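You operate a simulated robot arm through the tools that you are given. There is no shell and no other tool. Be economical: measure what you need, move in short steps, check, and stop when the job is done.

The job below is to be done with a simulated robot arm. You get a single attempt, and the scene is never put back.

TASK
Lift off the door-side grate, wipe up the grease and the splash, and set it back.
Fine: grate on the worktop corner meanwhile; orange pad, back after. What is to be rubbed or washed off counts as gone when no trace of it is left.

Only the result counts: the job must be done as asked and must still hold three seconds after the hand-in. Knocking over, shifting, dropping, spilling or breaking anything else fails it.

THE ROBOT
A 6-joint arm with a four-finger gripper on a trunk, on a base that drives. Base frame: it is fixed to the floor where the robot stands at the start and does not move with it; the origin is under the middle of the robot, x ahead of it, y to its left, z up; the surface under the hand at the start is at about z = 908. Units: mm, degrees, N and s.
With the tool pointing down near the work surface it reaches from about 100 to 920 mm from the robot's upright axis, wherever it stands. Its first joint turns from -166.0 to 166.0 degrees. Places, roughly: door-side grate (22x43x5 cm) [600, -200, 900]; grease [600, -200, 900]; splash [600, -500, 900]; wiping pad (9x7x3 cm) [400, -500, 900]; worktop corner [600, 400, 900]. Payload 3.43 kg.
Tool frame: the origin (TCP) lies between the finger pads and is the grasp point; the fingertips stand 30 mm ahead of it; z points along the fingers, y is the line along which they close. Largest opening 120 mm; the body of the gripper starts 85 mm behind the TCP.
Orientation is told as [roll, pitch, yaw] about the base's x, y, z axes, in that order, counted from this pose: with the fingers straight down and closing along the base's y, the tool's x points along the base's -x, its y along +y and its z along -z.

THE INTERFACE
- The arm moves only by the tool send_rows. Its argument "plan" is a list that holds one entry, the list of rows, each a list of 6 numbers: the shift along the base's x, y, z in units of 40 mm (1.0 is 40 mm), then the turn, a rotation vector about the base's x, y, z in units of 5 degrees (1.0 is 5 degrees). In form: [[[tx, ty, tz, rx, ry, rz], ...]]. A call has 1 to 20 rows; each row shifts and turns the commanded pose from where the row before left it. "hand" is the gripper command, from -1 (fully open) to 1 (shut), values between in proportion, set as the call begins (left out, the last holds). A call with a number of a shift or a turn outside -1 to 1 is refused whole. Each row takes 0.2 s and may step no farther than 50 mm and 8.6 degrees from the row before; otherwise, or with a gripper value out of range, the whole call is refused. A pose out of reach is approached as far as the arm can. The call stops where the force on the tool passes 90 N (or 10 N more than at its start, if that is more) or the arm is blocked; 0.2 s more then pass. The fingers move at their own pace and stop on an object; they squeeze with about 36 N. The grip force told is the motor's: it shows also when the fingers shut on nothing. Time passes only in rows, and 0.2 s behind the last, so rows that do not move let the fingers close. It gives the time, the measured TCP pose, the force on the tool (base axes), the opening and the grip force at its end, in the units of the frame above (readings bear some noise), with the torque about the TCP (base axes, N m) and any sound that the robot's microphone picked up.
- Cameras (640 x 400 px; columns grow to the right, rows downward): "scene" is now at [53, 181.6, 1580]; the picture's right is [-0.22, -0.97, 0.00], its down [-0.78, 0.18, -0.60] and it looks along [0.58, -0.13, -0.80] (base axes); focal length 271 px, centre (320, 200). "wrist" rides on the gripper at [71, -17, -121] in the tool frame; the picture's right is [0.23, 0.97, 0.00], its down [-0.81, 0.19, -0.55] and it looks along [-0.54, 0.13, 0.83] (tool axes); focal length 275 px, centre (320, 200). There is no depth. A picture from a camera that has moved, and an enlarged one, comes with that camera's place and axes in the base frame and with its lens.
- snapshot(camera): a new picture of that camera. It takes no simulated time.
- move_column(by): slides the trunk up (or, below 0, down) by that many mm; the arm and the scene camera ride with it, the base frame stays. It gives what a move gives, with no picture.
- drive_base(legs): drives the robot by 1 to 6 legs, each [ahead, left, turn to the left] in mm, mm and degrees, along the robot's own axes; the way and the turn of a leg run together, so that a leg with both is an arc; at most 1500 mm and 180 degrees a leg. The arm and the cameras ride along, it lands a little off, and it stops where it bumps. It gives what a move gives.
- pan_tilt(pan, tilt): turns the head with the scene camera to pan (to the left, within 120 degrees either way) and tilt (down, from -29 to 69), counted from straight ahead of the robot. It gives what a move gives.
- inspect(camera, box): a new picture of the part [left, top, right, bottom] of that camera's present view, enlarged. It takes no simulated time.
- close_job(): hands the job in; it is judged then, once.

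Work in short steps. Places have to be worked out from the pictures, the camera data and where the tool is seen: move nearer, look again, correct. Check each grasp and each placing, and mend what went wrong. You have 120 turns and 82 pictures in all, those below and enlarged ones among them. Open the gripper and draw the arm clear of the work before you hand the job in, unless the task says otherwise; then end with one line.

The tools are called after "Emit:" as name(argument=value, ...) on one line, values as JSON. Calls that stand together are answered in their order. send_rows: Moves the arm, as the interface text tells. Its arguments: {"type":"object","properties":{"plan":{"type":"array","items":{"type":"array","items":{"type":"array","items":{"type":"number"}}}},"hand":{"type":"number"}},"required":["plan"]} The other tools are called the same way: move_column (by) slides the trunk up or down; drive_base (legs) drives the base; pan_tilt (pan, tilt) turns the head that bears the scene camera; snapshot (camera) takes a picture; inspect (camera, box) takes an enlarged picture of a part of a camera's view; close_job () hands the job in.

At the start:

```text
time: 0.0
tcp_pos: [468.7, -286.0, 1147.7]
orientation: [0.0, 0.0, 0.0]
contact_force: [0.6, -0.3, -0.4]
ft_torque: [-0.02, 0.03, 0.0]
width: 119.9
grasp_force: 0.1
trunk travel left (down, up): [-175.0, 365.0]
robot x, y, heading: [-1.0, 0.2, 0.1]
head pan, tilt: [-12.9, 53.2]
```

scene: 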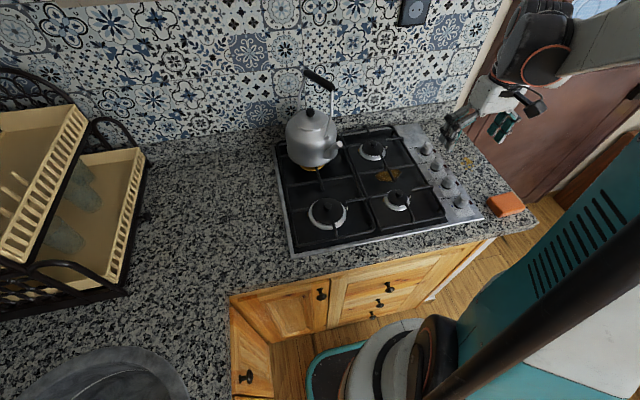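
wrist: 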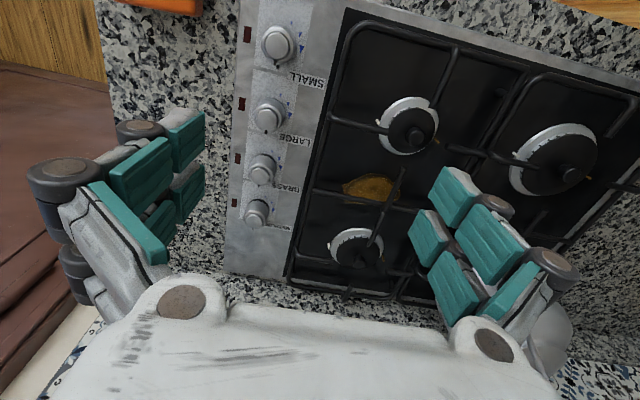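

I start by enlarging the scene view of the hob and of the pad and splash, to work out where things are.

Emit:
inspect(camera="scene", box=[260, 100, 540, 275])

Emit:
inspect(camera="wrist", box=[200, 0, 640, 310])

```text
2.29 times, centred on (400, 188) of scene
camera zoom: at [53.0, 181.6, 1580.0], right [-0.22, -0.97, 0.0], down [-0.78, 0.18, -0.6], along [0.58, -0.13, -0.8], focal length 620 px, centre (137, 229)
```

zoom: 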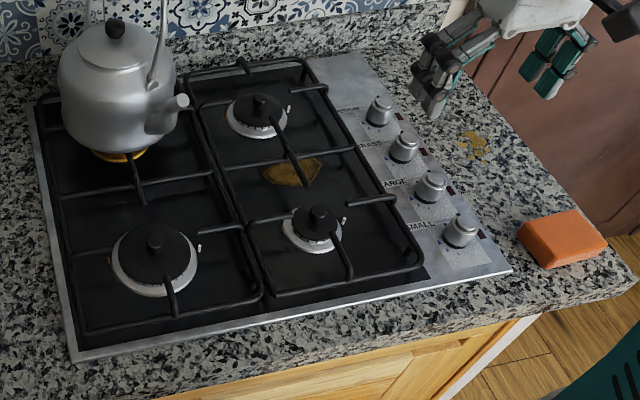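

```text
1.29 times, centred on (420, 155) of wrist
camera zoom: at [396.7, -301.4, 1268.5], right [-0.23, 0.97, 0.0], down [0.81, 0.19, 0.55], along [0.54, 0.13, -0.83], focal length 355 px, centre (191, 258)
```

zoom: 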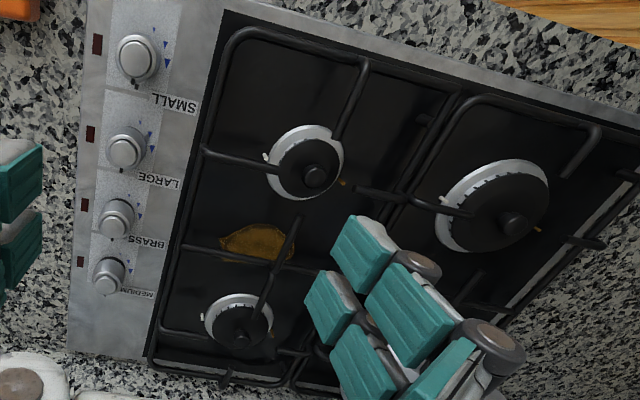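

Projecting onto the hob at z ≈ 908 puts things at these places:
- **Grate:** x 385–787, y −257…−62, with its cross bar near (590, −160).
- **Grease:** about (594, −173).
- **Splash:** about (582, −458).
- **Kettle:** about (677, 62).

I turn the hand to close along x and move over the grate's middle at the same height, to look closer.

Emit:
send_rows(plan=[[[0.16, 0.17, 0, 0, 0, 1], [0.16, 0.17, 0, 0, 0, 1], [0.16, 0.17, 0, 0, 0, 1], [0.16, 0.17, 0, 0, 0, 1], [0.16, 0.17, 0, 0, 0, 1], [0.16, 0.17, 0, 0, 0, 1], [0.16, 0.17, 0, 0, 0, 1], [0.16, 0.17, 0, 0, 0, 1], [0.16, 0.17, 0, 0, 0, 1], [0.16, 0.17, 0, 0, 0, 1], [0.16, 0.17, 0, 0, 0, 1], [0.16, 0.17, 0, 0, 0, 1], [0.16, 0.17, 0, 0, 0, 1], [0.16, 0.17, 0, 0, 0, 1], [0.16, 0.17, 0, 0, 0, 1], [0.16, 0.17, 0, 0, 0, 1], [0.16, 0.17, 0, 0, 0, 1], [0.16, 0.17, 0, 0, 0, 1]]])

Emit:
snapshot(camera="wrist")

Emit:
snapshot(camera="scene")

```text
time: 3.8
tcp_pos: [584.0, -161.9, 1146.4]
orientation: [0.0, 0.0, 90.1]
contact_force: [-0.4, -0.2, 0.8]
ft_torque: [0.03, -0.01, 0.02]
width: 120.0
grasp_force: 0.1
trunk travel left (down, up): [-175.0, 365.0]
robot x, y, heading: [-1.4, -1.2, -0.0]
head pan, tilt: [-12.9, 53.2]
```

```text
77 pictures are left
camera wrist: at [600.6, -233.5, 1268.1], right [-0.97, -0.23, 0.0], down [-0.19, 0.81, 0.55], along [-0.13, 0.54, -0.83], focal length 275 px, centre (320, 200)
```

wrist: 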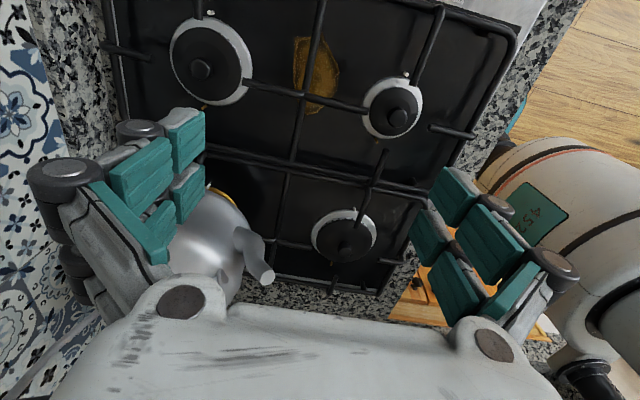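

```text
76 pictures are left
camera scene: at [53.1, 181.7, 1580.0], right [-0.22, -0.97, 0.0], down [-0.78, 0.18, -0.6], along [0.58, -0.13, -0.8], focal length 271 px, centre (320, 200)
```

scene: 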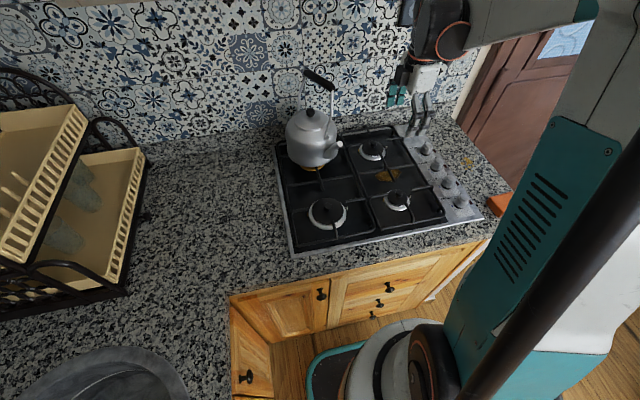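

The grate has a cross bar along y with a rod along x crossing it near (595, −158). I enlarge that crossing before choosing a grip.

Emit:
inspect(camera="wrist", box=[200, 0, 440, 150])

```text
2.67 times, centred on (320, 75) of wrist
camera zoom: at [600.6, -233.5, 1268.1], right [-0.97, -0.23, 0.0], down [-0.19, 0.81, 0.55], along [-0.13, 0.54, -0.83], focal length 734 px, centre (320, 533)
```

zoom: 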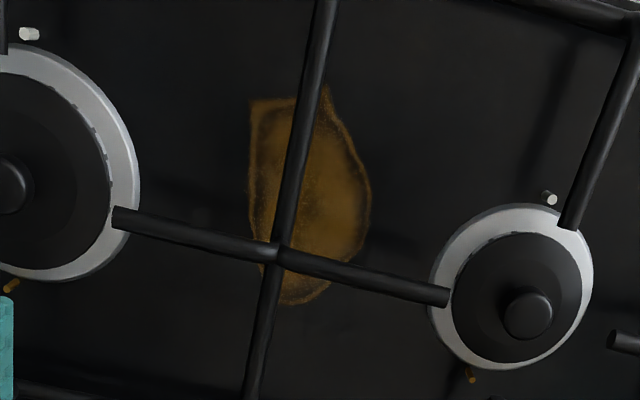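

The bars are round and cross at the grate's centre. Gripping diagonally across the crossing keeps the grate balanced, so I turn to yaw 45° and come down to about z = 1040 for a closer look.

Emit:
send_rows(plan=[[[0.022, 0, -0.29, 0, 0, -1], [0.022, 0, -0.29, 0, 0, -1], [0.022, 0, -0.29, 0, 0, -1], [0.022, 0, -0.29, 0, 0, -1], [0.022, 0, -0.29, 0, 0, -1], [0.022, 0, -0.29, 0, 0, -1], [0.022, 0, -0.29, 0, 0, -1], [0.022, 0, -0.29, 0, 0, -1], [0.022, 0, -0.29, 0, 0, -1], [0, 0, 0, 0, 0, 0]]])

Emit:
snapshot(camera="wrist")

Emit:
inspect(camera="scene", box=[330, 100, 480, 194])

```text
time: 6.0
tcp_pos: [591.0, -161.9, 1043.9]
orientation: [0.0, 0.0, 45.0]
contact_force: [0.7, -0.2, 0.4]
ft_torque: [-0.02, -0.02, 0.01]
width: 120.0
grasp_force: 0.1
trunk travel left (down, up): [-175.0, 365.0]
robot x, y, heading: [2.4, -1.1, -0.0]
head pan, tilt: [-12.9, 53.2]
```

```text
74 pictures are left
camera wrist: at [553.0, -224.1, 1164.5], right [-0.85, 0.53, 0.0], down [0.44, 0.71, 0.55], along [0.29, 0.47, -0.83], focal length 275 px, centre (320, 200)
```

wrist: 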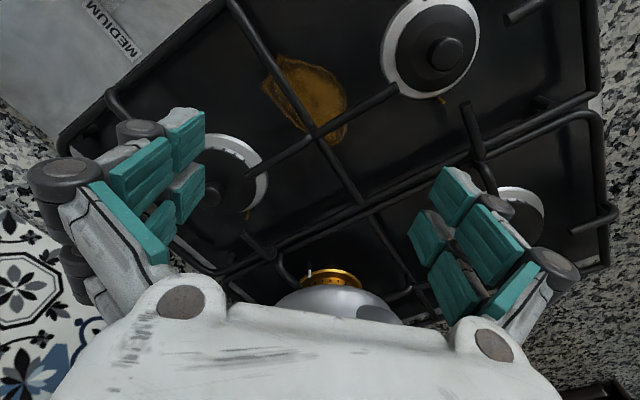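

```text
4.26 times, centred on (405, 147) of scene
camera zoom: at [53.2, 181.6, 1580.0], right [-0.22, -0.97, 0.0], down [-0.78, 0.18, -0.6], along [0.58, -0.13, -0.8], focal length 1155 px, centre (-42, 426)
```

zoom: 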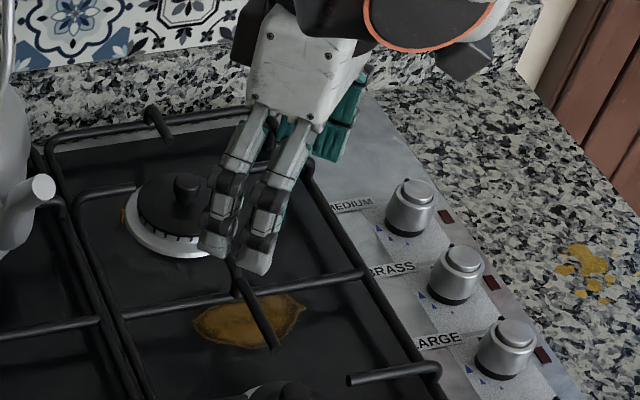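

The wrist view puts the crossing near (597, −158) at z ≈ 945. I come down to z ≈ 1000 above it and check again.

Emit:
send_rows(plan=[[[0.07, 0.05, -0.55, 0, 0, 0], [0.07, 0.05, -0.55, 0, 0, 0], [0, 0, 0, 0, 0, 0]]])

Emit:
inspect(camera="wrist", box=[160, 40, 480, 240])

Emit:
inspect(camera="scene", box=[330, 100, 480, 194])

```text
time: 6.8
tcp_pos: [598.9, -157.9, 999.2]
orientation: [0.1, 0.0, 45.0]
contact_force: [0.6, -0.6, -1.2]
ft_torque: [0.0, -0.02, 0.01]
width: 120.3
grasp_force: 0.1
trunk travel left (down, up): [-175.0, 365.0]
robot x, y, heading: [1.4, 4.2, -0.3]
head pan, tilt: [-12.9, 53.2]
```

```text
2.00 times, centred on (320, 140) of wrist
camera zoom: at [559.9, -220.5, 1119.4], right [-0.85, 0.53, 0.0], down [0.44, 0.71, 0.55], along [0.29, 0.47, -0.83], focal length 551 px, centre (320, 320)
```

zoom: 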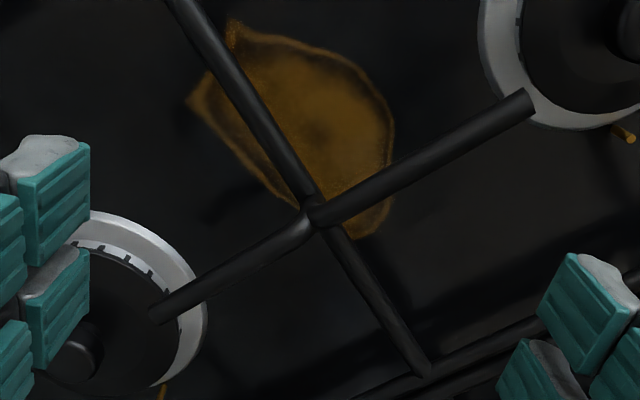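

```text
4.26 times, centred on (405, 147) of scene
camera zoom: at [53.2, 181.6, 1580.0], right [-0.22, -0.97, 0.0], down [-0.78, 0.18, -0.6], along [0.58, -0.13, -0.8], focal length 1155 px, centre (-42, 426)
```

zoom: 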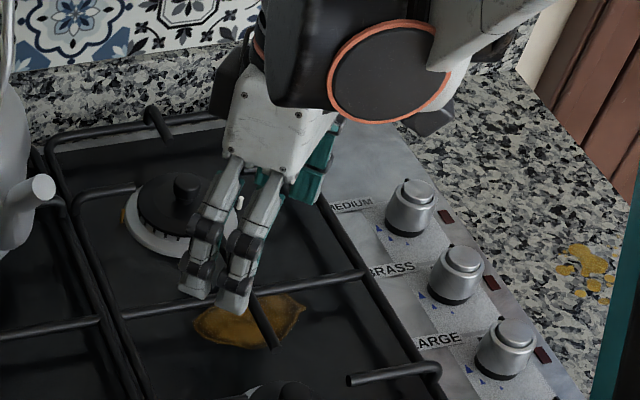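

The crossing projects to about (598.5, −160), nearly under the TCP. I close to about 90 mm and descend so the fingertips straddle the crossing, TCP about z = 958.

Emit:
send_rows(plan=[[[0, -0.04, 0, 0, 0, 0], [0, 0, -0.35, 0, 0, 0], [0, 0, -0.35, 0, 0, 0], [0, 0, -0.33, 0, 0, 0], [0, 0, 0, 0, 0, 0]]], hand=-0.5)

Emit:
snapshot(camera="wrist")

Emit:
inspect(camera="scene", box=[330, 100, 480, 194])

```text
time: 8.0
tcp_pos: [596.7, -160.7, 957.0]
orientation: [-0.1, 0.1, 45.0]
contact_force: [0.4, 0.1, 0.2]
ft_torque: [-0.01, -0.01, 0.04]
width: 90.0
grasp_force: 0.0
trunk travel left (down, up): [-175.0, 365.0]
robot x, y, heading: [0.1, 0.1, -0.2]
head pan, tilt: [-12.9, 53.2]
```

```text
70 pictures are left
camera wrist: at [559.5, -223.1, 1078.5], right [-0.85, 0.53, 0.0], down [0.44, 0.71, 0.55], along [0.29, 0.47, -0.83], focal length 275 px, centre (320, 200)
```

wrist: 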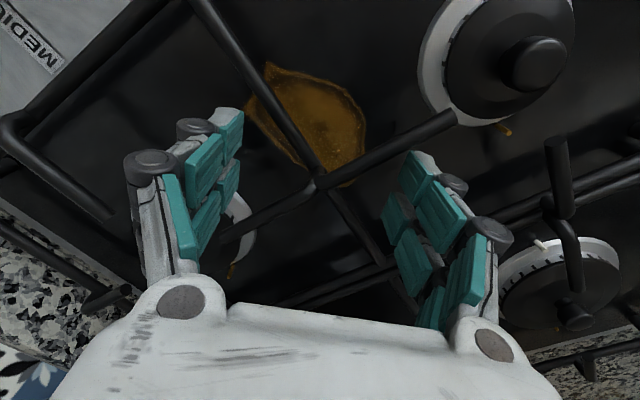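

```text
4.26 times, centred on (405, 147) of scene
camera zoom: at [53.2, 181.6, 1580.0], right [-0.22, -0.97, 0.0], down [-0.78, 0.18, -0.6], along [0.58, -0.13, -0.8], focal length 1155 px, centre (-42, 426)
```

zoom: 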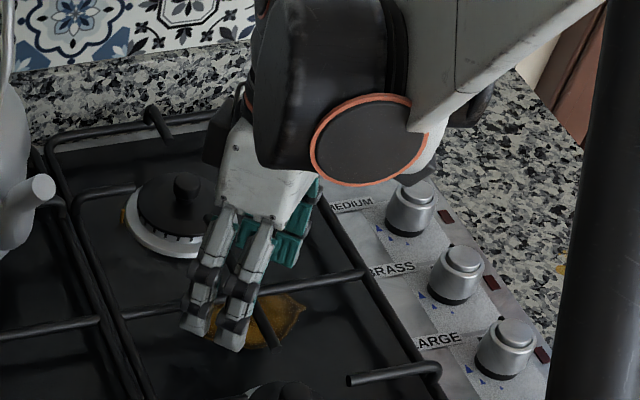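

The crossing now sits at about (599, −161, 947), almost at the TCP. I lower 9 mm, then close gently by waiting.

Emit:
send_rows(plan=[[[0.06, 0, -0.22, 0, 0, 0], [0, 0, 0, 0, 0, 0]]])

Emit:
send_rows(plan=[[[0, 0, 0, 0, 0, 0], [0, 0, 0, 0, 0, 0], [0, 0, 0, 0, 0, 0], [0, 0, 0, 0, 0, 0]]], hand=1)

Emit:
snapshot(camera="wrist")

```text
time: 8.6
tcp_pos: [600.4, -161.1, 949.4]
orientation: [0.0, 0.0, 45.1]
contact_force: [-1.0, 0.4, 0.4]
ft_torque: [0.0, 0.0, 0.03]
width: 89.9
grasp_force: 0.0
trunk travel left (down, up): [-175.0, 365.0]
robot x, y, heading: [-0.8, 1.2, -0.2]
head pan, tilt: [-12.9, 53.2]
```

```text
time: 9.6
tcp_pos: [599.6, -159.7, 948.8]
orientation: [0.0, 0.0, 45.1]
contact_force: [8.0, 5.1, 14.4]
ft_torque: [0.16, -0.1, 1.0]
width: 58.4
grasp_force: 36.1
trunk travel left (down, up): [-175.0, 365.0]
robot x, y, heading: [0.1, 2.0, 0.0]
head pan, tilt: [-12.9, 53.2]
```

```text
68 pictures are left
camera wrist: at [561.9, -221.8, 1069.9], right [-0.85, 0.52, 0.0], down [0.44, 0.71, 0.55], along [0.29, 0.47, -0.83], focal length 275 px, centre (320, 200)
```

wrist: 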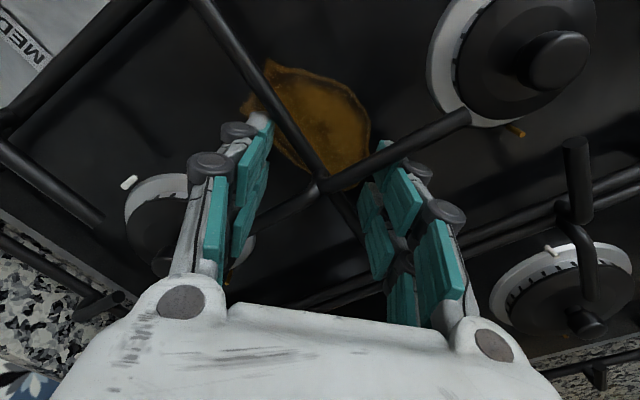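

The fingers are wedged on both bars at 58 mm. I try a small 20 mm lift to see whether the grate comes up level.

Emit:
send_rows(plan=[[[0, 0, 0.25, 0, 0, 0], [0, 0, 0.25, 0, 0, 0], [0, 0, 0, 0, 0, 0]]])

Emit:
snapshot(camera="wrist")

Emit:
inspect(camera="scene", box=[260, 100, 540, 275])

```text
time: 10.4
tcp_pos: [599.4, -160.2, 969.0]
orientation: [0.0, 0.0, 45.0]
contact_force: [-0.3, -0.6, -9.1]
ft_torque: [0.06, 0.0, 0.02]
width: 58.5
grasp_force: 36.3
trunk travel left (down, up): [-175.0, 365.0]
robot x, y, heading: [0.3, 0.5, -0.1]
head pan, tilt: [-12.9, 53.2]
```

```text
67 pictures are left
camera wrist: at [561.5, -222.8, 1089.0], right [-0.85, 0.53, 0.0], down [0.44, 0.71, 0.55], along [0.29, 0.47, -0.83], focal length 275 px, centre (320, 200)
```

wrist: 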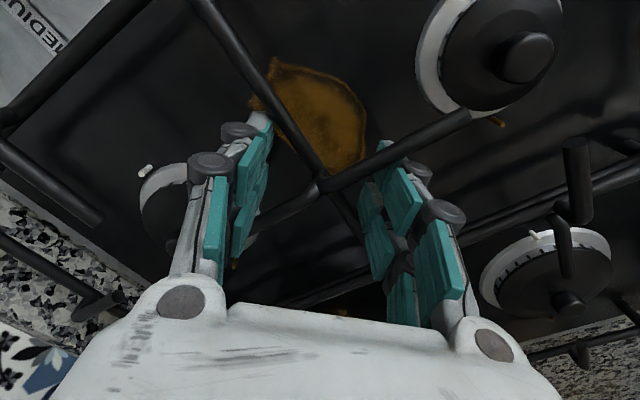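

```text
2.29 times, centred on (400, 188) of scene
camera zoom: at [53.7, 181.4, 1580.0], right [-0.22, -0.97, 0.0], down [-0.78, 0.18, -0.6], along [0.58, -0.13, -0.8], focal length 620 px, centre (137, 229)
```

zoom: 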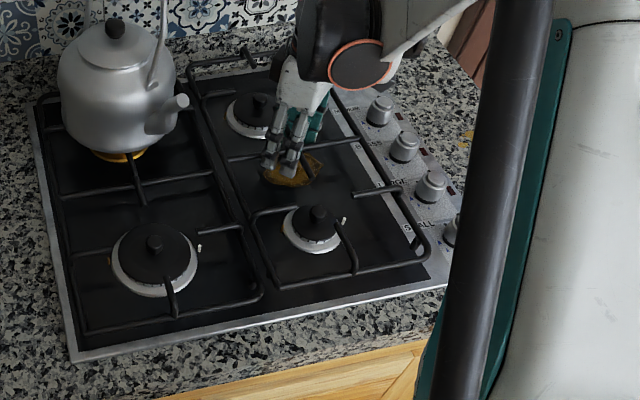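

The grate is held level, with about 9 N of weight and almost no torque. Before raising it over the kettle I look up, to check for anything overhead and to measure the kettle.

Emit:
pan_tilt(pan=0, tilt=15)

Emit:
snapshot(camera="scene")

```text
time: 11.4
tcp_pos: [599.8, -160.4, 968.6]
orientation: [-0.1, -0.1, 45.0]
contact_force: [0.5, 0.0, -8.6]
ft_torque: [0.07, -0.03, -0.03]
width: 58.2
grasp_force: 36.4
trunk travel left (down, up): [-175.0, 365.0]
robot x, y, heading: [3.0, 2.9, 0.1]
head pan, tilt: [0.0, 15.0]
```

```text
65 pictures are left
camera scene: at [75.1, 197.9, 1637.9], right [0.0, -1.0, 0.0], down [-0.26, 0.0, -0.97], along [0.97, 0.0, -0.26], focal length 271 px, centre (320, 200)
```

scene: 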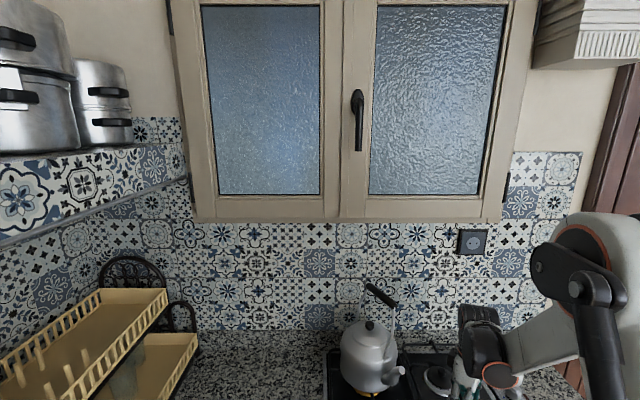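

Nothing is overhead except a wall window, and the kettle handle tops out at about z = 1250. I draw back 30 mm and up 40 mm with the arm, then raise the trunk 345 mm so the grate clears the kettle.

Emit:
send_rows(plan=[[[0, 0, 0.25, 0, 0, 0], [0, 0, 0.25, 0, 0, 0], [-0.25, 0, 0.25, 0, 0, 0], [-0.25, 0, 0.25, 0, 0, 0], [-0.25, 0, 0, 0, 0, 0], [0, 0, 0, 0, 0, 0]]])

Emit:
move_column(by=345)

Emit:
pan_tilt(pan=0, tilt=50)

Emit:
snapshot(camera="scene")

Emit:
snapshot(camera="wrist")

```text
time: 12.8
tcp_pos: [569.3, -160.7, 1009.0]
orientation: [-0.1, 0.0, 45.0]
contact_force: [-0.7, 0.3, -9.3]
ft_torque: [0.06, 0.0, 0.02]
width: 58.1
grasp_force: 35.7
trunk travel left (down, up): [-175.0, 365.0]
robot x, y, heading: [-2.5, -0.2, -0.1]
head pan, tilt: [0.0, 15.0]
```

```text
time: 16.2
tcp_pos: [569.7, -159.9, 1352.3]
orientation: [0.1, 0.1, 45.0]
contact_force: [0.3, 1.0, -8.6]
ft_torque: [0.06, -0.02, 0.0]
width: 58.0
grasp_force: 36.1
trunk travel left (down, up): [-520.0, 20.0]
robot x, y, heading: [-0.3, 0.3, -0.1]
head pan, tilt: [0.0, 15.0]
```

```text
time: 17.2
tcp_pos: [569.5, -160.7, 1352.9]
orientation: [0.0, 0.0, 45.0]
contact_force: [1.2, -0.4, -8.8]
ft_torque: [0.04, 0.02, 0.02]
width: 58.1
grasp_force: 36.0
trunk travel left (down, up): [-520.0, 20.0]
robot x, y, heading: [-2.3, -1.1, -0.1]
head pan, tilt: [0.0, 50.0]
```

```text
64 pictures are left
camera scene: at [58.9, 197.8, 1929.3], right [0.0, -1.0, 0.0], down [-0.77, 0.0, -0.64], along [0.64, 0.0, -0.77], focal length 271 px, centre (320, 200)
```

scene: 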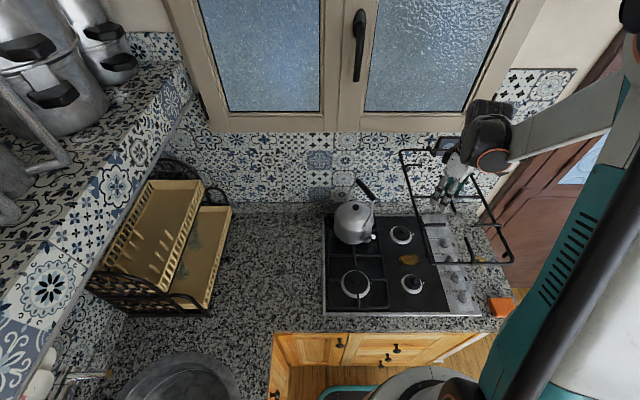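

```text
63 pictures are left
camera wrist: at [531.3, -223.1, 1474.5], right [-0.85, 0.53, 0.0], down [0.44, 0.71, 0.55], along [0.29, 0.47, -0.83], focal length 275 px, centre (320, 200)
```

wrist: 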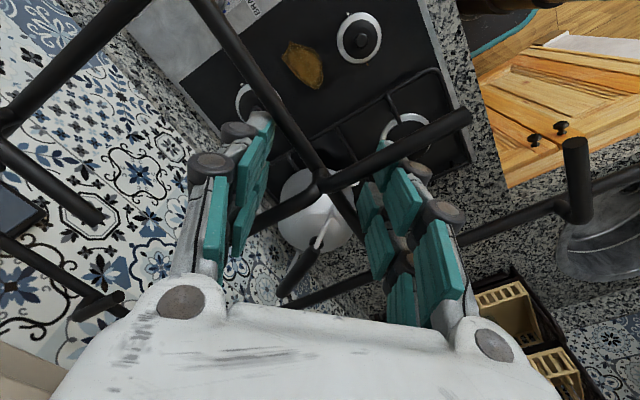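

The grate hangs level at z ≈ 1350, clear of the kettle. I move it left in gentle rows, halfway first, then check.

Emit:
send_rows(plan=[[[0, 0.3, 0, 0, 0, 0], [0, 0.6, 0, 0, 0, 0], [0, 0.7, 0, 0, 0, 0], [0, 0.7, 0, 0, 0, 0], [0, 0.7, 0, 0, 0, 0], [0, 0.7, 0, 0, 0, 0], [0, 0.7, 0, 0, 0, 0], [0, 0.7, 0, 0, 0, 0], [0, 0.7, 0, 0, 0, 0], [0, 0.6, 0, 0, 0, 0], [0, 0.3, 0, 0, 0, 0], [0, 0, 0, 0, 0, 0]]])

Emit:
snapshot(camera="scene")

```text
time: 19.8
tcp_pos: [569.6, 108.0, 1354.6]
orientation: [-0.1, 0.0, 45.1]
contact_force: [0.5, -0.1, -9.4]
ft_torque: [0.05, -0.03, 0.0]
width: 58.2
grasp_force: 36.3
trunk travel left (down, up): [-520.0, 20.0]
robot x, y, heading: [2.6, 3.1, 0.0]
head pan, tilt: [0.0, 50.0]
```

```text
62 pictures are left
camera scene: at [58.8, 198.1, 1929.2], right [0.0, -1.0, 0.0], down [-0.77, 0.0, -0.64], along [0.64, 0.0, -0.77], focal length 271 px, centre (320, 200)
```

scene: 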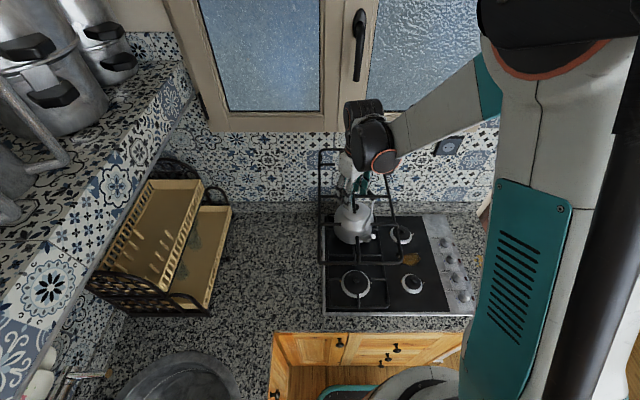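

Clear of the kettle and still level. I continue to y ≈ 400.

Emit:
send_rows(plan=[[[0, 0.3, 0, 0, 0, 0], [0, 0.6, 0, 0, 0, 0], [0, 0.7, 0, 0, 0, 0], [0, 0.7, 0, 0, 0, 0], [0, 0.7, 0, 0, 0, 0], [0, 0.7, 0, 0, 0, 0], [0, 0.7, 0, 0, 0, 0], [0, 0.7, 0, 0, 0, 0], [0, 0.7, 0, 0, 0, 0], [0.2, 0.7, 0, 0, 0, 0], [0.2, 0.6, 0, 0, 0, 0], [0.2, 0.3, 0, 0, 0, 0], [0, 0, 0, 0, 0, 0]]])

Emit:
snapshot(camera="scene")

Emit:
snapshot(camera="wrist")

```text
time: 22.6
tcp_pos: [593.1, 405.0, 1352.1]
orientation: [0.0, 0.1, 45.0]
contact_force: [-0.6, 0.0, -10.3]
ft_torque: [0.03, -0.05, -0.01]
width: 58.4
grasp_force: 36.3
trunk travel left (down, up): [-520.0, 20.0]
robot x, y, heading: [0.6, 1.1, -0.2]
head pan, tilt: [0.0, 50.0]
```

```text
61 pictures are left
camera scene: at [58.3, 198.7, 1929.2], right [0.0, -1.0, 0.0], down [-0.77, 0.0, -0.64], along [0.64, 0.0, -0.77], focal length 271 px, centre (320, 200)
```

scene: 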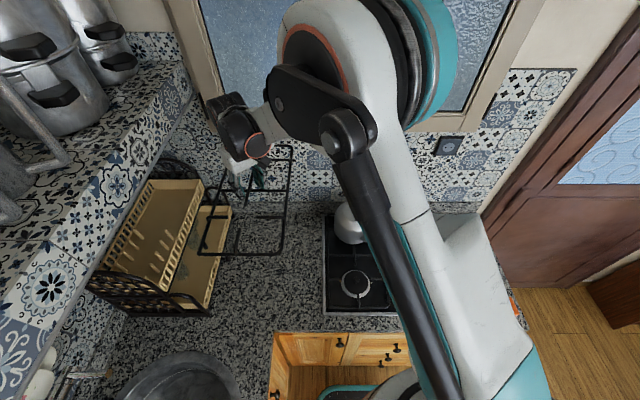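

```text
60 pictures are left
camera wrist: at [555.2, 341.6, 1473.7], right [-0.85, 0.53, 0.0], down [0.44, 0.71, 0.55], along [0.29, 0.47, -0.83], focal length 275 px, centre (320, 200)
```

wrist: 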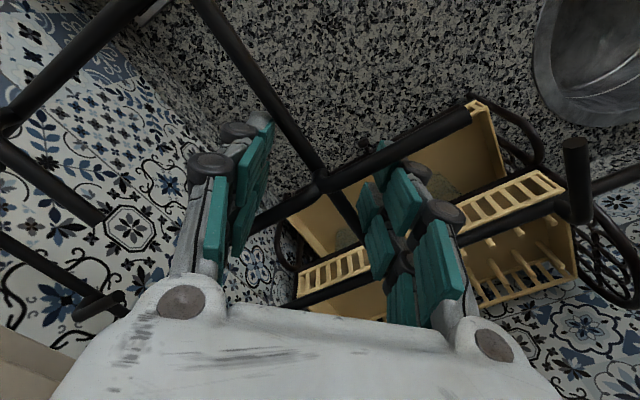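

The grate is over the free worktop, about 85 mm clear of the rack. I lower the trunk by 345 mm and check.

Emit:
move_column(by=-345)

Emit:
snapshot(camera="scene")

Emit:
snapshot(camera="wrist")

```text
time: 26.0
tcp_pos: [593.5, 403.8, 1007.6]
orientation: [0.0, 0.0, 45.0]
contact_force: [1.2, 0.7, -8.8]
ft_torque: [0.06, -0.04, -0.03]
width: 58.3
grasp_force: 36.2
trunk travel left (down, up): [-175.0, 365.0]
robot x, y, heading: [0.8, -0.3, -0.0]
head pan, tilt: [0.0, 50.0]
```

```text
59 pictures are left
camera scene: at [58.6, 198.8, 1584.2], right [0.0, -1.0, 0.0], down [-0.77, 0.0, -0.64], along [0.64, 0.0, -0.77], focal length 271 px, centre (320, 200)
```

scene: 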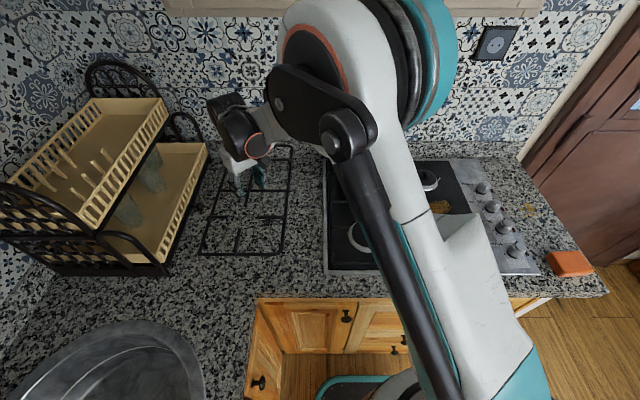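

```text
58 pictures are left
camera wrist: at [555.4, 341.5, 1128.5], right [-0.85, 0.53, 0.0], down [0.44, 0.71, 0.55], along [0.29, 0.47, -0.83], focal length 275 px, centre (320, 200)
```

wrist: 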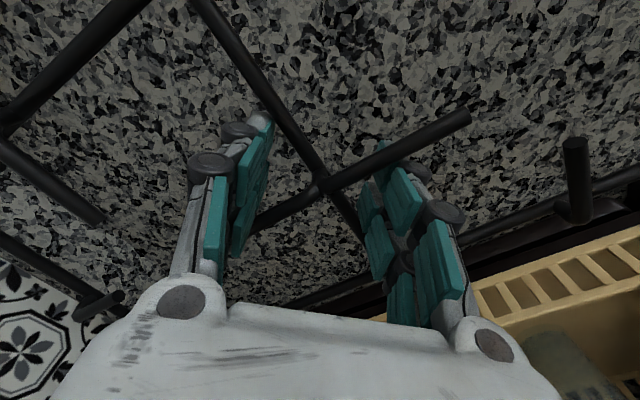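

I shift 18 mm away from the rack for margin and lower toward contact, small rows at the end.

Emit:
send_rows(plan=[[[0, -0.22, 0, 0, 0, 0], [0, -0.23, 0, 0, 0, 0], [0, 0, -0.4, 0, 0, 0], [0, 0, -0.4, 0, 0, 0], [0, 0, -0.4, 0, 0, 0], [0, 0, -0.15, 0, 0, 0], [0, 0, 0, 0, 0, 0]]])

```text
time: 27.6
tcp_pos: [593.2, 384.6, 952.2]
orientation: [0.0, -0.1, 45.1]
contact_force: [-1.0, -1.2, -8.1]
ft_torque: [0.03, -0.04, 0.03]
width: 58.3
grasp_force: 36.0
trunk travel left (down, up): [-175.0, 365.0]
robot x, y, heading: [-0.2, 2.9, 0.1]
head pan, tilt: [0.0, 50.0]
```

Not touching yet. I go down 4 mm more and read the force.

Emit:
send_rows(plan=[[[0, 0, -0.1, 0, 0, 0], [0, 0, 0, 0, 0, 0]]])

Emit:
send_rows(plan=[[[0, 0, -0.07, 0, 0, 0], [0, 0, 0, 0, 0, 0]]])

```text
time: 28.2
tcp_pos: [593.5, 385.4, 949.3]
orientation: [-0.1, 0.0, 44.9]
contact_force: [1.2, -0.1, -9.4]
ft_torque: [0.07, -0.02, 0.0]
width: 58.0
grasp_force: 36.1
trunk travel left (down, up): [-175.0, 365.0]
robot x, y, heading: [-0.9, 2.1, 0.1]
head pan, tilt: [0.0, 50.0]
```

```text
time: 28.8
tcp_pos: [594.2, 385.4, 944.8]
orientation: [0.0, -0.1, 45.1]
contact_force: [-0.3, 0.1, -8.5]
ft_torque: [0.05, -0.03, 0.0]
width: 58.5
grasp_force: 36.1
trunk travel left (down, up): [-175.0, 365.0]
robot x, y, heading: [-0.8, -0.7, -0.2]
head pan, tilt: [0.0, 50.0]
```

Emit:
send_rows(plan=[[[0, 0, -0.06, 0, 0, 0], [0, 0, 0, 0, 0, 0]]])

Emit:
send_rows(plan=[[[0, 0, -0.06, 0, 0, 0], [0, 0, 0, 0, 0, 0]]])

```text
time: 29.4
tcp_pos: [593.0, 384.7, 942.6]
orientation: [-0.1, 0.1, 45.0]
contact_force: [-0.4, 0.2, -9.3]
ft_torque: [0.07, -0.01, 0.01]
width: 58.4
grasp_force: 36.0
trunk travel left (down, up): [-175.0, 365.0]
robot x, y, heading: [0.0, -1.7, 0.0]
head pan, tilt: [0.0, 50.0]
```

```text
time: 30.0
tcp_pos: [593.9, 385.4, 941.1]
orientation: [-0.1, 0.0, 45.0]
contact_force: [-0.2, 1.1, -6.3]
ft_torque: [-0.16, -0.38, 0.08]
width: 58.2
grasp_force: 35.4
trunk travel left (down, up): [-175.0, 365.0]
robot x, y, heading: [-0.7, -2.8, -0.0]
head pan, tilt: [0.0, 50.0]
```

The force is dropping, so contact has just begun. I go 1 mm lower, then open to 90 mm, watch, and rise.

Emit:
send_rows(plan=[[[0, 0, -0.03, 0, 0, 0], [0, 0, 0, 0, 0, 0]]])

Emit:
send_rows(plan=[[[0, 0, 0, 0, 0, 0], [0, 0, 0, 0, 0, 0], [0, 0, 0, 0, 0, 0]]], hand=-0.5)

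Emit:
snapshot(camera="wrist")

```text
time: 30.6
tcp_pos: [592.7, 384.8, 940.9]
orientation: [0.1, 0.0, 45.0]
contact_force: [4.3, 1.2, 2.0]
ft_torque: [-0.96, -0.99, 0.4]
width: 58.1
grasp_force: 36.0
trunk travel left (down, up): [-175.0, 365.0]
robot x, y, heading: [-0.5, 0.7, -0.2]
head pan, tilt: [0.0, 50.0]
```

```text
time: 31.4
tcp_pos: [592.6, 385.4, 940.8]
orientation: [0.0, 0.1, 45.0]
contact_force: [-0.1, 0.3, 0.1]
ft_torque: [-0.02, 0.0, -0.01]
width: 90.2
grasp_force: 0.0
trunk travel left (down, up): [-175.0, 365.0]
robot x, y, heading: [3.4, 2.9, -0.0]
head pan, tilt: [0.0, 50.0]
```

```text
57 pictures are left
camera wrist: at [554.9, 322.8, 1062.1], right [-0.85, 0.53, 0.0], down [0.44, 0.71, 0.55], along [0.29, 0.47, -0.83], focal length 275 px, centre (320, 200)
```

wrist: 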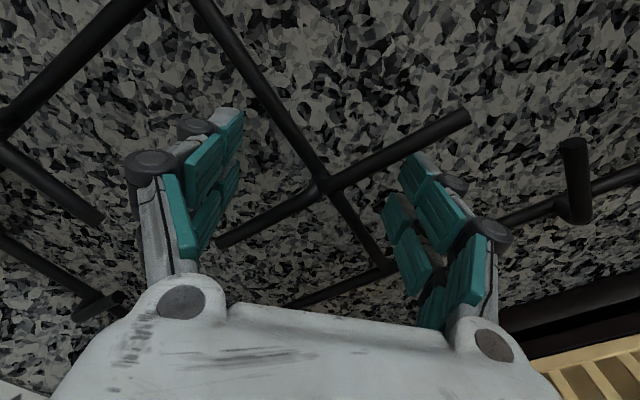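

Released cleanly; the grate rests at centre (593, 385) with the hand at yaw 45. I rise, draw back to x ≈ 400 (in front of the kettle) while turning to yaw 0, and cross toward the pad.

Emit:
send_rows(plan=[[[0, 0, 0.5, 0, 0, 0], [0, 0, 0.9, 0, 0, 0], [0, 0, 1, 0, 0, 0], [0, 0, 1, 0, 0, 0], [0, 0, 1, 0, 0, -1], [-0.6, 0, 0.8, 0, 0, -1], [-0.8, 0, 0.6, 0, 0, -1], [-0.9, 0, 0.5, 0, 0, -1], [-0.9, -0.3, 0, 0, 0, -1], [-0.9, -0.5, 0, 0, 0, -1], [-0.6, -0.8, 0, 0, 0, -1], [0, -1, 0, 0, 0, -1], [0, -1, 0, 0, 0, -1], [0, 0, 0, 0, 0, 0]]], hand=-1)

Emit:
send_rows(plan=[[[0, -1, 0, 0, 0, 0], [0, -1, 0, 0, 0, 0], [0, -1, 0, 0, 0, 0], [0, -1, 0, 0, 0, 0], [0, -1, 0, 0, 0, 0], [0, -1, 0, 0, 0, 0], [0, -1, 0, 0, 0, 0], [0, -1, 0, 0, 0, 0], [0, -1, 0, 0, 0, 0], [0, -1, 0, 0, 0, 0], [0, -1, 0, 0, 0, 0], [0, -1, 0, 0, 0, 0], [0, -1, 0, 0, 0, 0], [0, 0, 0, 0, 0, 0]]])

Emit:
snapshot(camera="scene")

Emit:
snapshot(camera="wrist")

```text
time: 34.4
tcp_pos: [404.0, 240.9, 1192.7]
orientation: [0.0, 0.0, -0.1]
contact_force: [0.3, -0.3, 0.6]
ft_torque: [0.02, -0.05, -0.03]
width: 119.6
grasp_force: 0.1
trunk travel left (down, up): [-175.0, 365.0]
robot x, y, heading: [-0.8, -2.5, -0.3]
head pan, tilt: [0.0, 50.0]
```

```text
time: 37.4
tcp_pos: [404.0, -279.1, 1194.4]
orientation: [0.0, 0.1, 0.0]
contact_force: [-0.1, 0.0, -0.3]
ft_torque: [-0.01, -0.02, -0.02]
width: 120.2
grasp_force: 0.0
trunk travel left (down, up): [-175.0, 365.0]
robot x, y, heading: [-2.2, 0.8, -0.2]
head pan, tilt: [0.0, 50.0]
```

```text
56 pictures are left
camera scene: at [59.2, 165.1, 1598.3], right [-0.39, -0.92, 0.0], down [-0.59, 0.25, -0.76], along [0.71, -0.3, -0.64], focal length 271 px, centre (320, 200)
```

scene: 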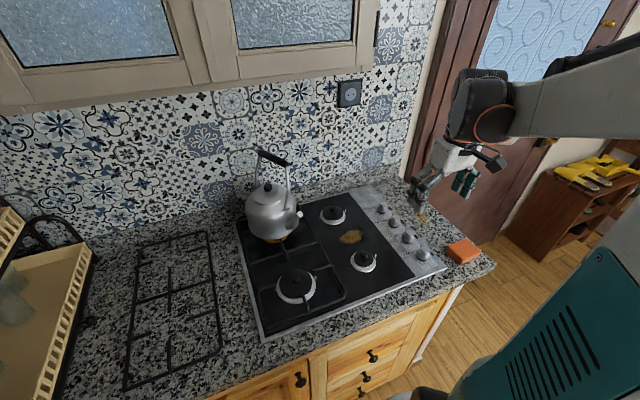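

```text
55 pictures are left
camera wrist: at [332.9, -296.2, 1316.0], right [-0.23, 0.97, 0.0], down [0.81, 0.19, 0.55], along [0.54, 0.13, -0.83], focal length 275 px, centre (320, 200)
```

wrist: 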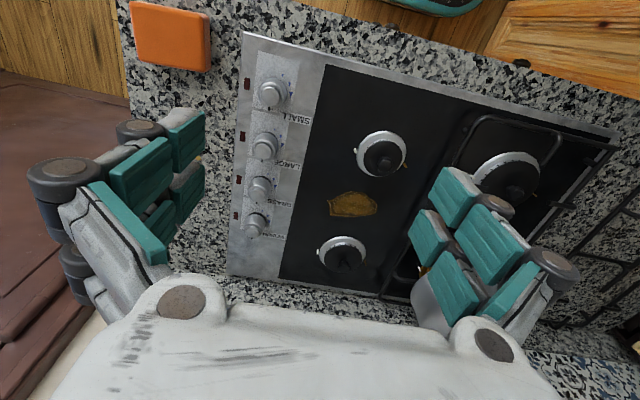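

The grate lies flat on the worktop. The pad is near (394, −465) with its long side along y, so the hand at yaw 0 can take it across 90 mm. I move above it for a closer look.

Emit:
send_rows(plan=[[[0, -0.9, -0.4, 0, 0, 0], [0, -0.9, -0.4, 0, 0, 0], [0, -0.9, -0.4, 0, 0, 0], [-0.1, -0.9, -0.4, 0, 0, 0], [-0.1, -0.9, -0.4, 0, 0, 0], [0, 0, -0.6, 0, 0, 0], [0, 0, -0.6, 0, 0, 0], [0, 0, 0, 0, 0, 0]]])

Emit:
snapshot(camera="wrist")

Emit:
snapshot(camera="scene")

```text
time: 39.2
tcp_pos: [396.5, -456.8, 1064.0]
orientation: [0.0, 0.0, 0.0]
contact_force: [-0.2, 0.2, 0.6]
ft_torque: [0.03, 0.0, -0.02]
width: 120.3
grasp_force: 0.0
trunk travel left (down, up): [-175.0, 365.0]
robot x, y, heading: [1.7, -1.8, 0.1]
head pan, tilt: [0.0, 50.0]
```

```text
54 pictures are left
camera wrist: at [325.4, -474.1, 1184.8], right [-0.23, 0.97, 0.0], down [0.81, 0.19, 0.55], along [0.54, 0.13, -0.83], focal length 275 px, centre (320, 200)
```

wrist: 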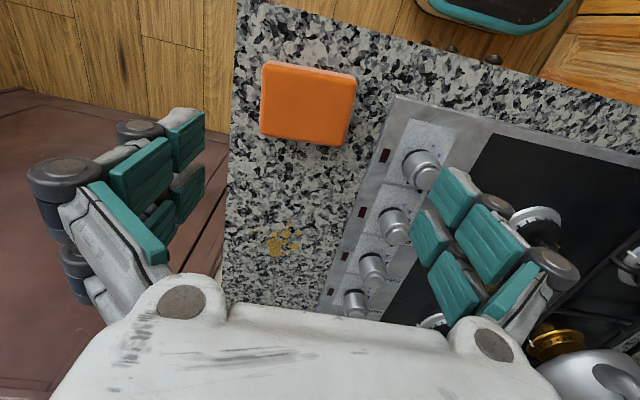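

```text
53 pictures are left
camera scene: at [58.0, 197.5, 1584.3], right [0.0, -1.0, 0.0], down [-0.77, 0.0, -0.64], along [0.64, 0.0, -0.77], focal length 271 px, centre (320, 200)
```

scene: 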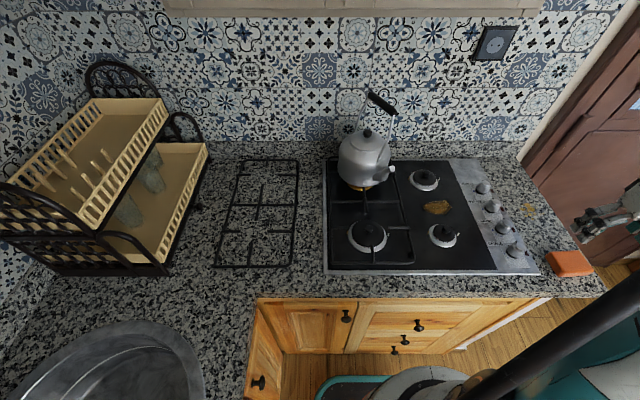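

The pad's top centre is about (396, −470), turned about +4°. I move over it, turn 4°, open to about 108 mm and descend to z = 985 for a check.

Emit:
send_rows(plan=[[[0, -0.16, -0.3, 0, 0, 0.4], [0, -0.16, -0.4, 0, 0, 0.4], [0, 0, -0.6, 0, 0, 0], [0, 0, -0.6, 0, 0, 0], [0, 0, 0, 0, 0, 0]]], hand=-0.8)

Emit:
snapshot(camera="wrist")

Emit:
inspect(camera="scene", box=[480, 180, 640, 280])

```text
time: 40.4
tcp_pos: [397.3, -471.7, 989.2]
orientation: [0.0, 0.0, 4.1]
contact_force: [0.0, -0.2, 0.7]
ft_torque: [-0.01, -0.04, 0.01]
width: 107.8
grasp_force: 0.0
trunk travel left (down, up): [-175.0, 365.0]
robot x, y, heading: [3.7, -0.2, -0.1]
head pan, tilt: [0.0, 50.0]
```

```text
52 pictures are left
camera wrist: at [327.1, -493.1, 1109.8], right [-0.3, 0.95, 0.0], down [0.8, 0.25, 0.55], along [0.53, 0.16, -0.83], focal length 275 px, centre (320, 200)
```

wrist: 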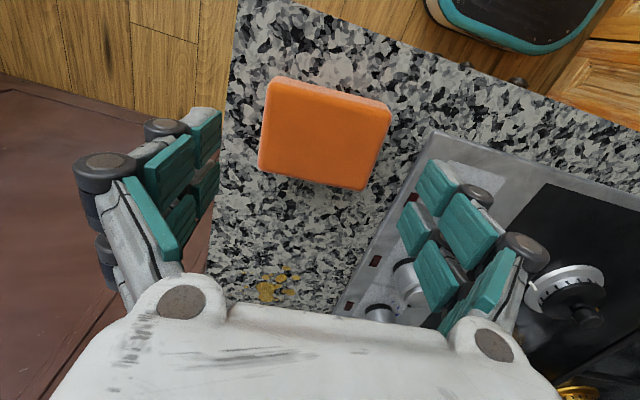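

```text
4.00 times, centred on (560, 230) of scene
camera zoom: at [58.0, 197.8, 1584.3], right [0.0, -1.0, 0.0], down [-0.77, 0.0, -0.64], along [0.64, 0.0, -0.77], focal length 1086 px, centre (-640, 80)
```

zoom: 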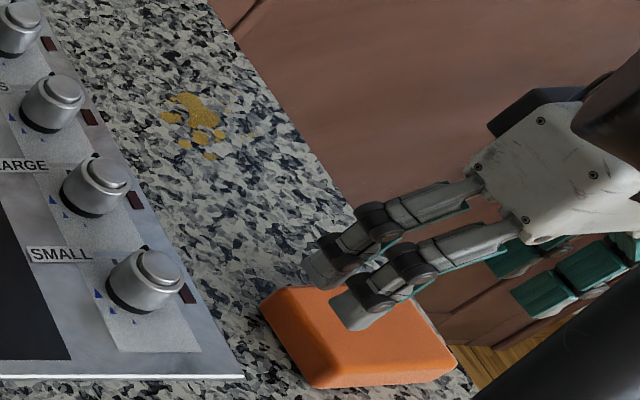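

The pad is aligned and centred at about (393, −472). I descend to z ≈ 941 so the fingertips stay about 10 mm above the worktop.

Emit:
send_rows(plan=[[[-0.05, 0, -0.4, 0, 0, 0], [-0.05, 0, -0.4, 0, 0, 0], [0, 0, -0.4, 0, 0, 0], [0, 0, 0, 0, 0, 0]]])

Emit:
snapshot(camera="wrist")

Emit:
inspect(camera="scene", box=[480, 180, 640, 280])

```text
time: 41.4
tcp_pos: [393.6, -471.7, 942.3]
orientation: [0.1, 0.0, 4.0]
contact_force: [0.3, 0.3, 0.4]
ft_torque: [0.03, 0.0, -0.02]
width: 108.0
grasp_force: 0.1
trunk travel left (down, up): [-175.0, 365.0]
robot x, y, heading: [-1.1, -0.4, -0.1]
head pan, tilt: [0.0, 50.0]
```

```text
50 pictures are left
camera wrist: at [324.1, -493.0, 1063.1], right [-0.3, 0.95, 0.0], down [0.8, 0.25, 0.55], along [0.53, 0.16, -0.83], focal length 275 px, centre (320, 200)
```

wrist: 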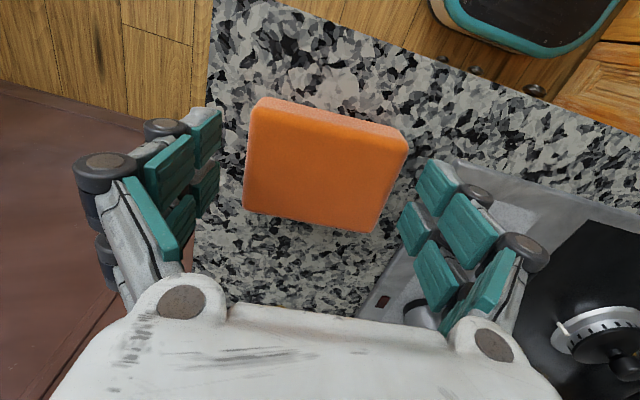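

```text
4.00 times, centred on (560, 230) of scene
camera zoom: at [58.1, 197.8, 1584.3], right [0.0, -1.0, 0.0], down [-0.77, 0.0, -0.64], along [0.64, 0.0, -0.77], focal length 1086 px, centre (-640, 80)
```

zoom: 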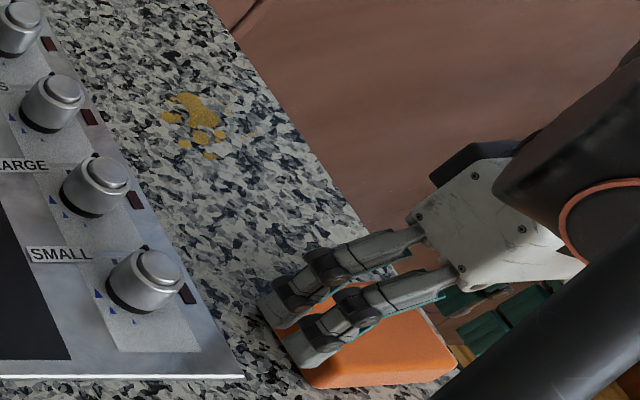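

The pad centre lies a few mm nearer the robot, so I shift x by −6 mm and close.

Emit:
send_rows(plan=[[[-0.15, 0, -0.03, 0, 0, 0], [0, 0, 0, 0, 0, 0]]])

Emit:
send_rows(plan=[[[0, 0, 0, 0, 0, 0], [0, 0, 0, 0, 0, 0], [0, 0, 0, 0, 0, 0]]], hand=1)

Emit:
snapshot(camera="wrist")

```text
time: 42.0
tcp_pos: [386.2, -471.0, 941.3]
orientation: [-0.1, -0.1, 4.0]
contact_force: [-0.3, 0.6, -1.0]
ft_torque: [-0.01, -0.01, 0.0]
width: 107.9
grasp_force: 0.1
trunk travel left (down, up): [-175.0, 365.0]
robot x, y, heading: [0.2, 1.7, -0.2]
head pan, tilt: [0.0, 50.0]
```

```text
time: 42.8
tcp_pos: [387.6, -470.8, 939.7]
orientation: [0.0, 0.1, 4.0]
contact_force: [1.3, -1.1, 8.5]
ft_torque: [0.06, -0.09, -0.05]
width: 83.7
grasp_force: 36.0
trunk travel left (down, up): [-175.0, 365.0]
robot x, y, heading: [-1.4, 0.3, 0.0]
head pan, tilt: [0.0, 50.0]
```

```text
48 pictures are left
camera wrist: at [317.9, -492.5, 1061.9], right [-0.3, 0.95, 0.0], down [0.8, 0.25, 0.55], along [0.53, 0.16, -0.83], focal length 275 px, centre (320, 200)
```

wrist: 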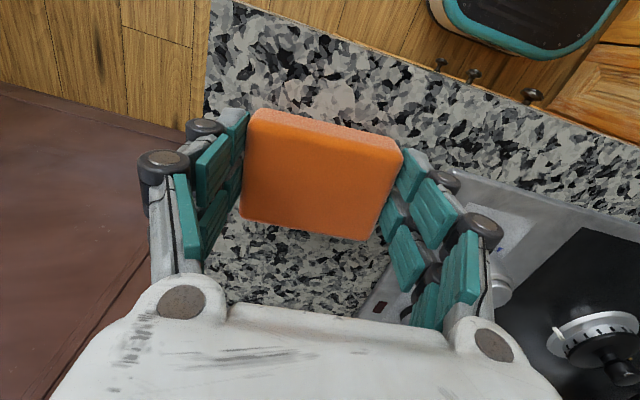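

The pad is gripped; its home pose is TCP (387, −471, 940) at yaw 4. I lift it 40 mm and carry it over the splash, about (593, −466).

Emit:
send_rows(plan=[[[0, 0, 0.5, 0, 0, 0], [0, 0, 0.5, 0, 0, 0], [0.8, 0, 0, 0, 0, 0], [0.9, 0, 0, 0, 0, 0], [0.9, 0, 0, 0, 0, 0], [0.9, 0, 0, 0, 0, 0], [0.9, 0.05, 0, 0, 0, 0], [0.75, 0.05, 0, 0, 0, 0], [0, 0, 0, 0, 0, 0]]])

Emit:
inspect(camera="scene", box=[480, 150, 640, 250])

Emit:
snapshot(camera="wrist")

```text
time: 44.8
tcp_pos: [592.2, -469.9, 980.4]
orientation: [-0.1, 0.0, 4.1]
contact_force: [0.6, 0.3, -0.4]
ft_torque: [-0.01, 0.03, 0.02]
width: 84.0
grasp_force: 35.9
trunk travel left (down, up): [-175.0, 365.0]
robot x, y, heading: [2.6, -1.0, -0.5]
head pan, tilt: [0.0, 50.0]
```

```text
4.00 times, centred on (560, 200) of scene
camera zoom: at [58.3, 198.0, 1584.3], right [0.0, -1.0, 0.0], down [-0.77, 0.0, -0.64], along [0.64, 0.0, -0.77], focal length 1086 px, centre (-640, 200)
```

zoom: 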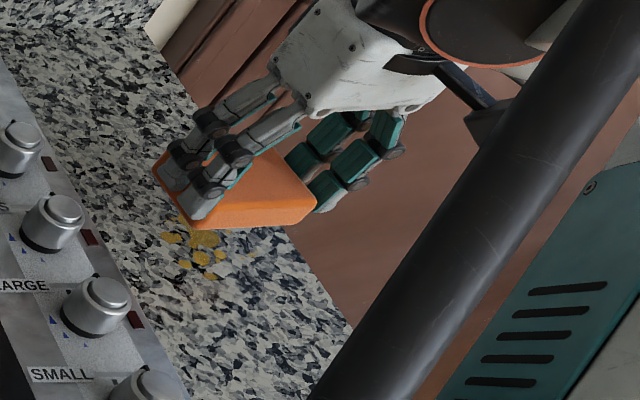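

```text
46 pictures are left
camera wrist: at [523.1, -491.3, 1101.2], right [-0.3, 0.95, 0.0], down [0.8, 0.25, 0.55], along [0.53, 0.16, -0.83], focal length 275 px, centre (320, 200)
```

wrist: 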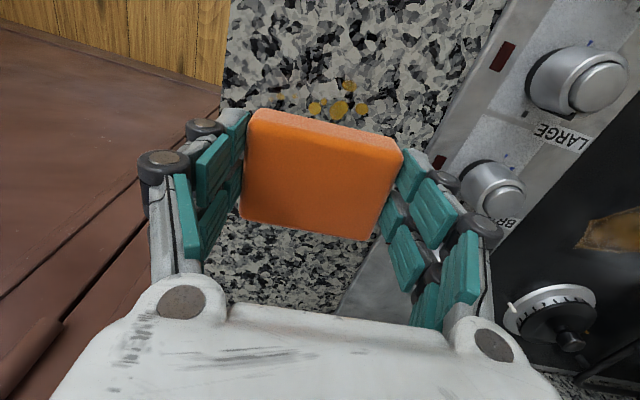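

The splash drops span about x 550–622, y −445…−505. I lower the pad onto them, watching the force.

Emit:
send_rows(plan=[[[0, -0.05, -0.5, 0, 0, 0], [0, 0, -0.4, 0, 0, 0], [0, 0, -0.1, 0, 0, 0], [0, 0, 0, 0, 0, 0]]])

Emit:
send_rows(plan=[[[0, 0, -0.05, 0, 0, 0], [0, 0, 0, 0, 0, 0]]])

```text
time: 45.8
tcp_pos: [592.1, -469.5, 941.1]
orientation: [-0.1, -0.1, 4.0]
contact_force: [8.6, -5.9, 24.4]
ft_torque: [0.05, -0.28, -0.06]
width: 84.2
grasp_force: 36.7
trunk travel left (down, up): [-175.0, 365.0]
robot x, y, heading: [-1.1, 2.2, 0.0]
head pan, tilt: [0.0, 50.0]
```

```text
time: 46.4
tcp_pos: [591.2, -469.0, 939.6]
orientation: [0.0, -0.2, 4.1]
contact_force: [8.0, -7.0, 40.2]
ft_torque: [-0.36, -0.15, -0.07]
width: 84.7
grasp_force: 35.9
trunk travel left (down, up): [-175.0, 365.0]
robot x, y, heading: [-0.0, 3.8, -0.2]
head pan, tilt: [0.0, 50.0]
```

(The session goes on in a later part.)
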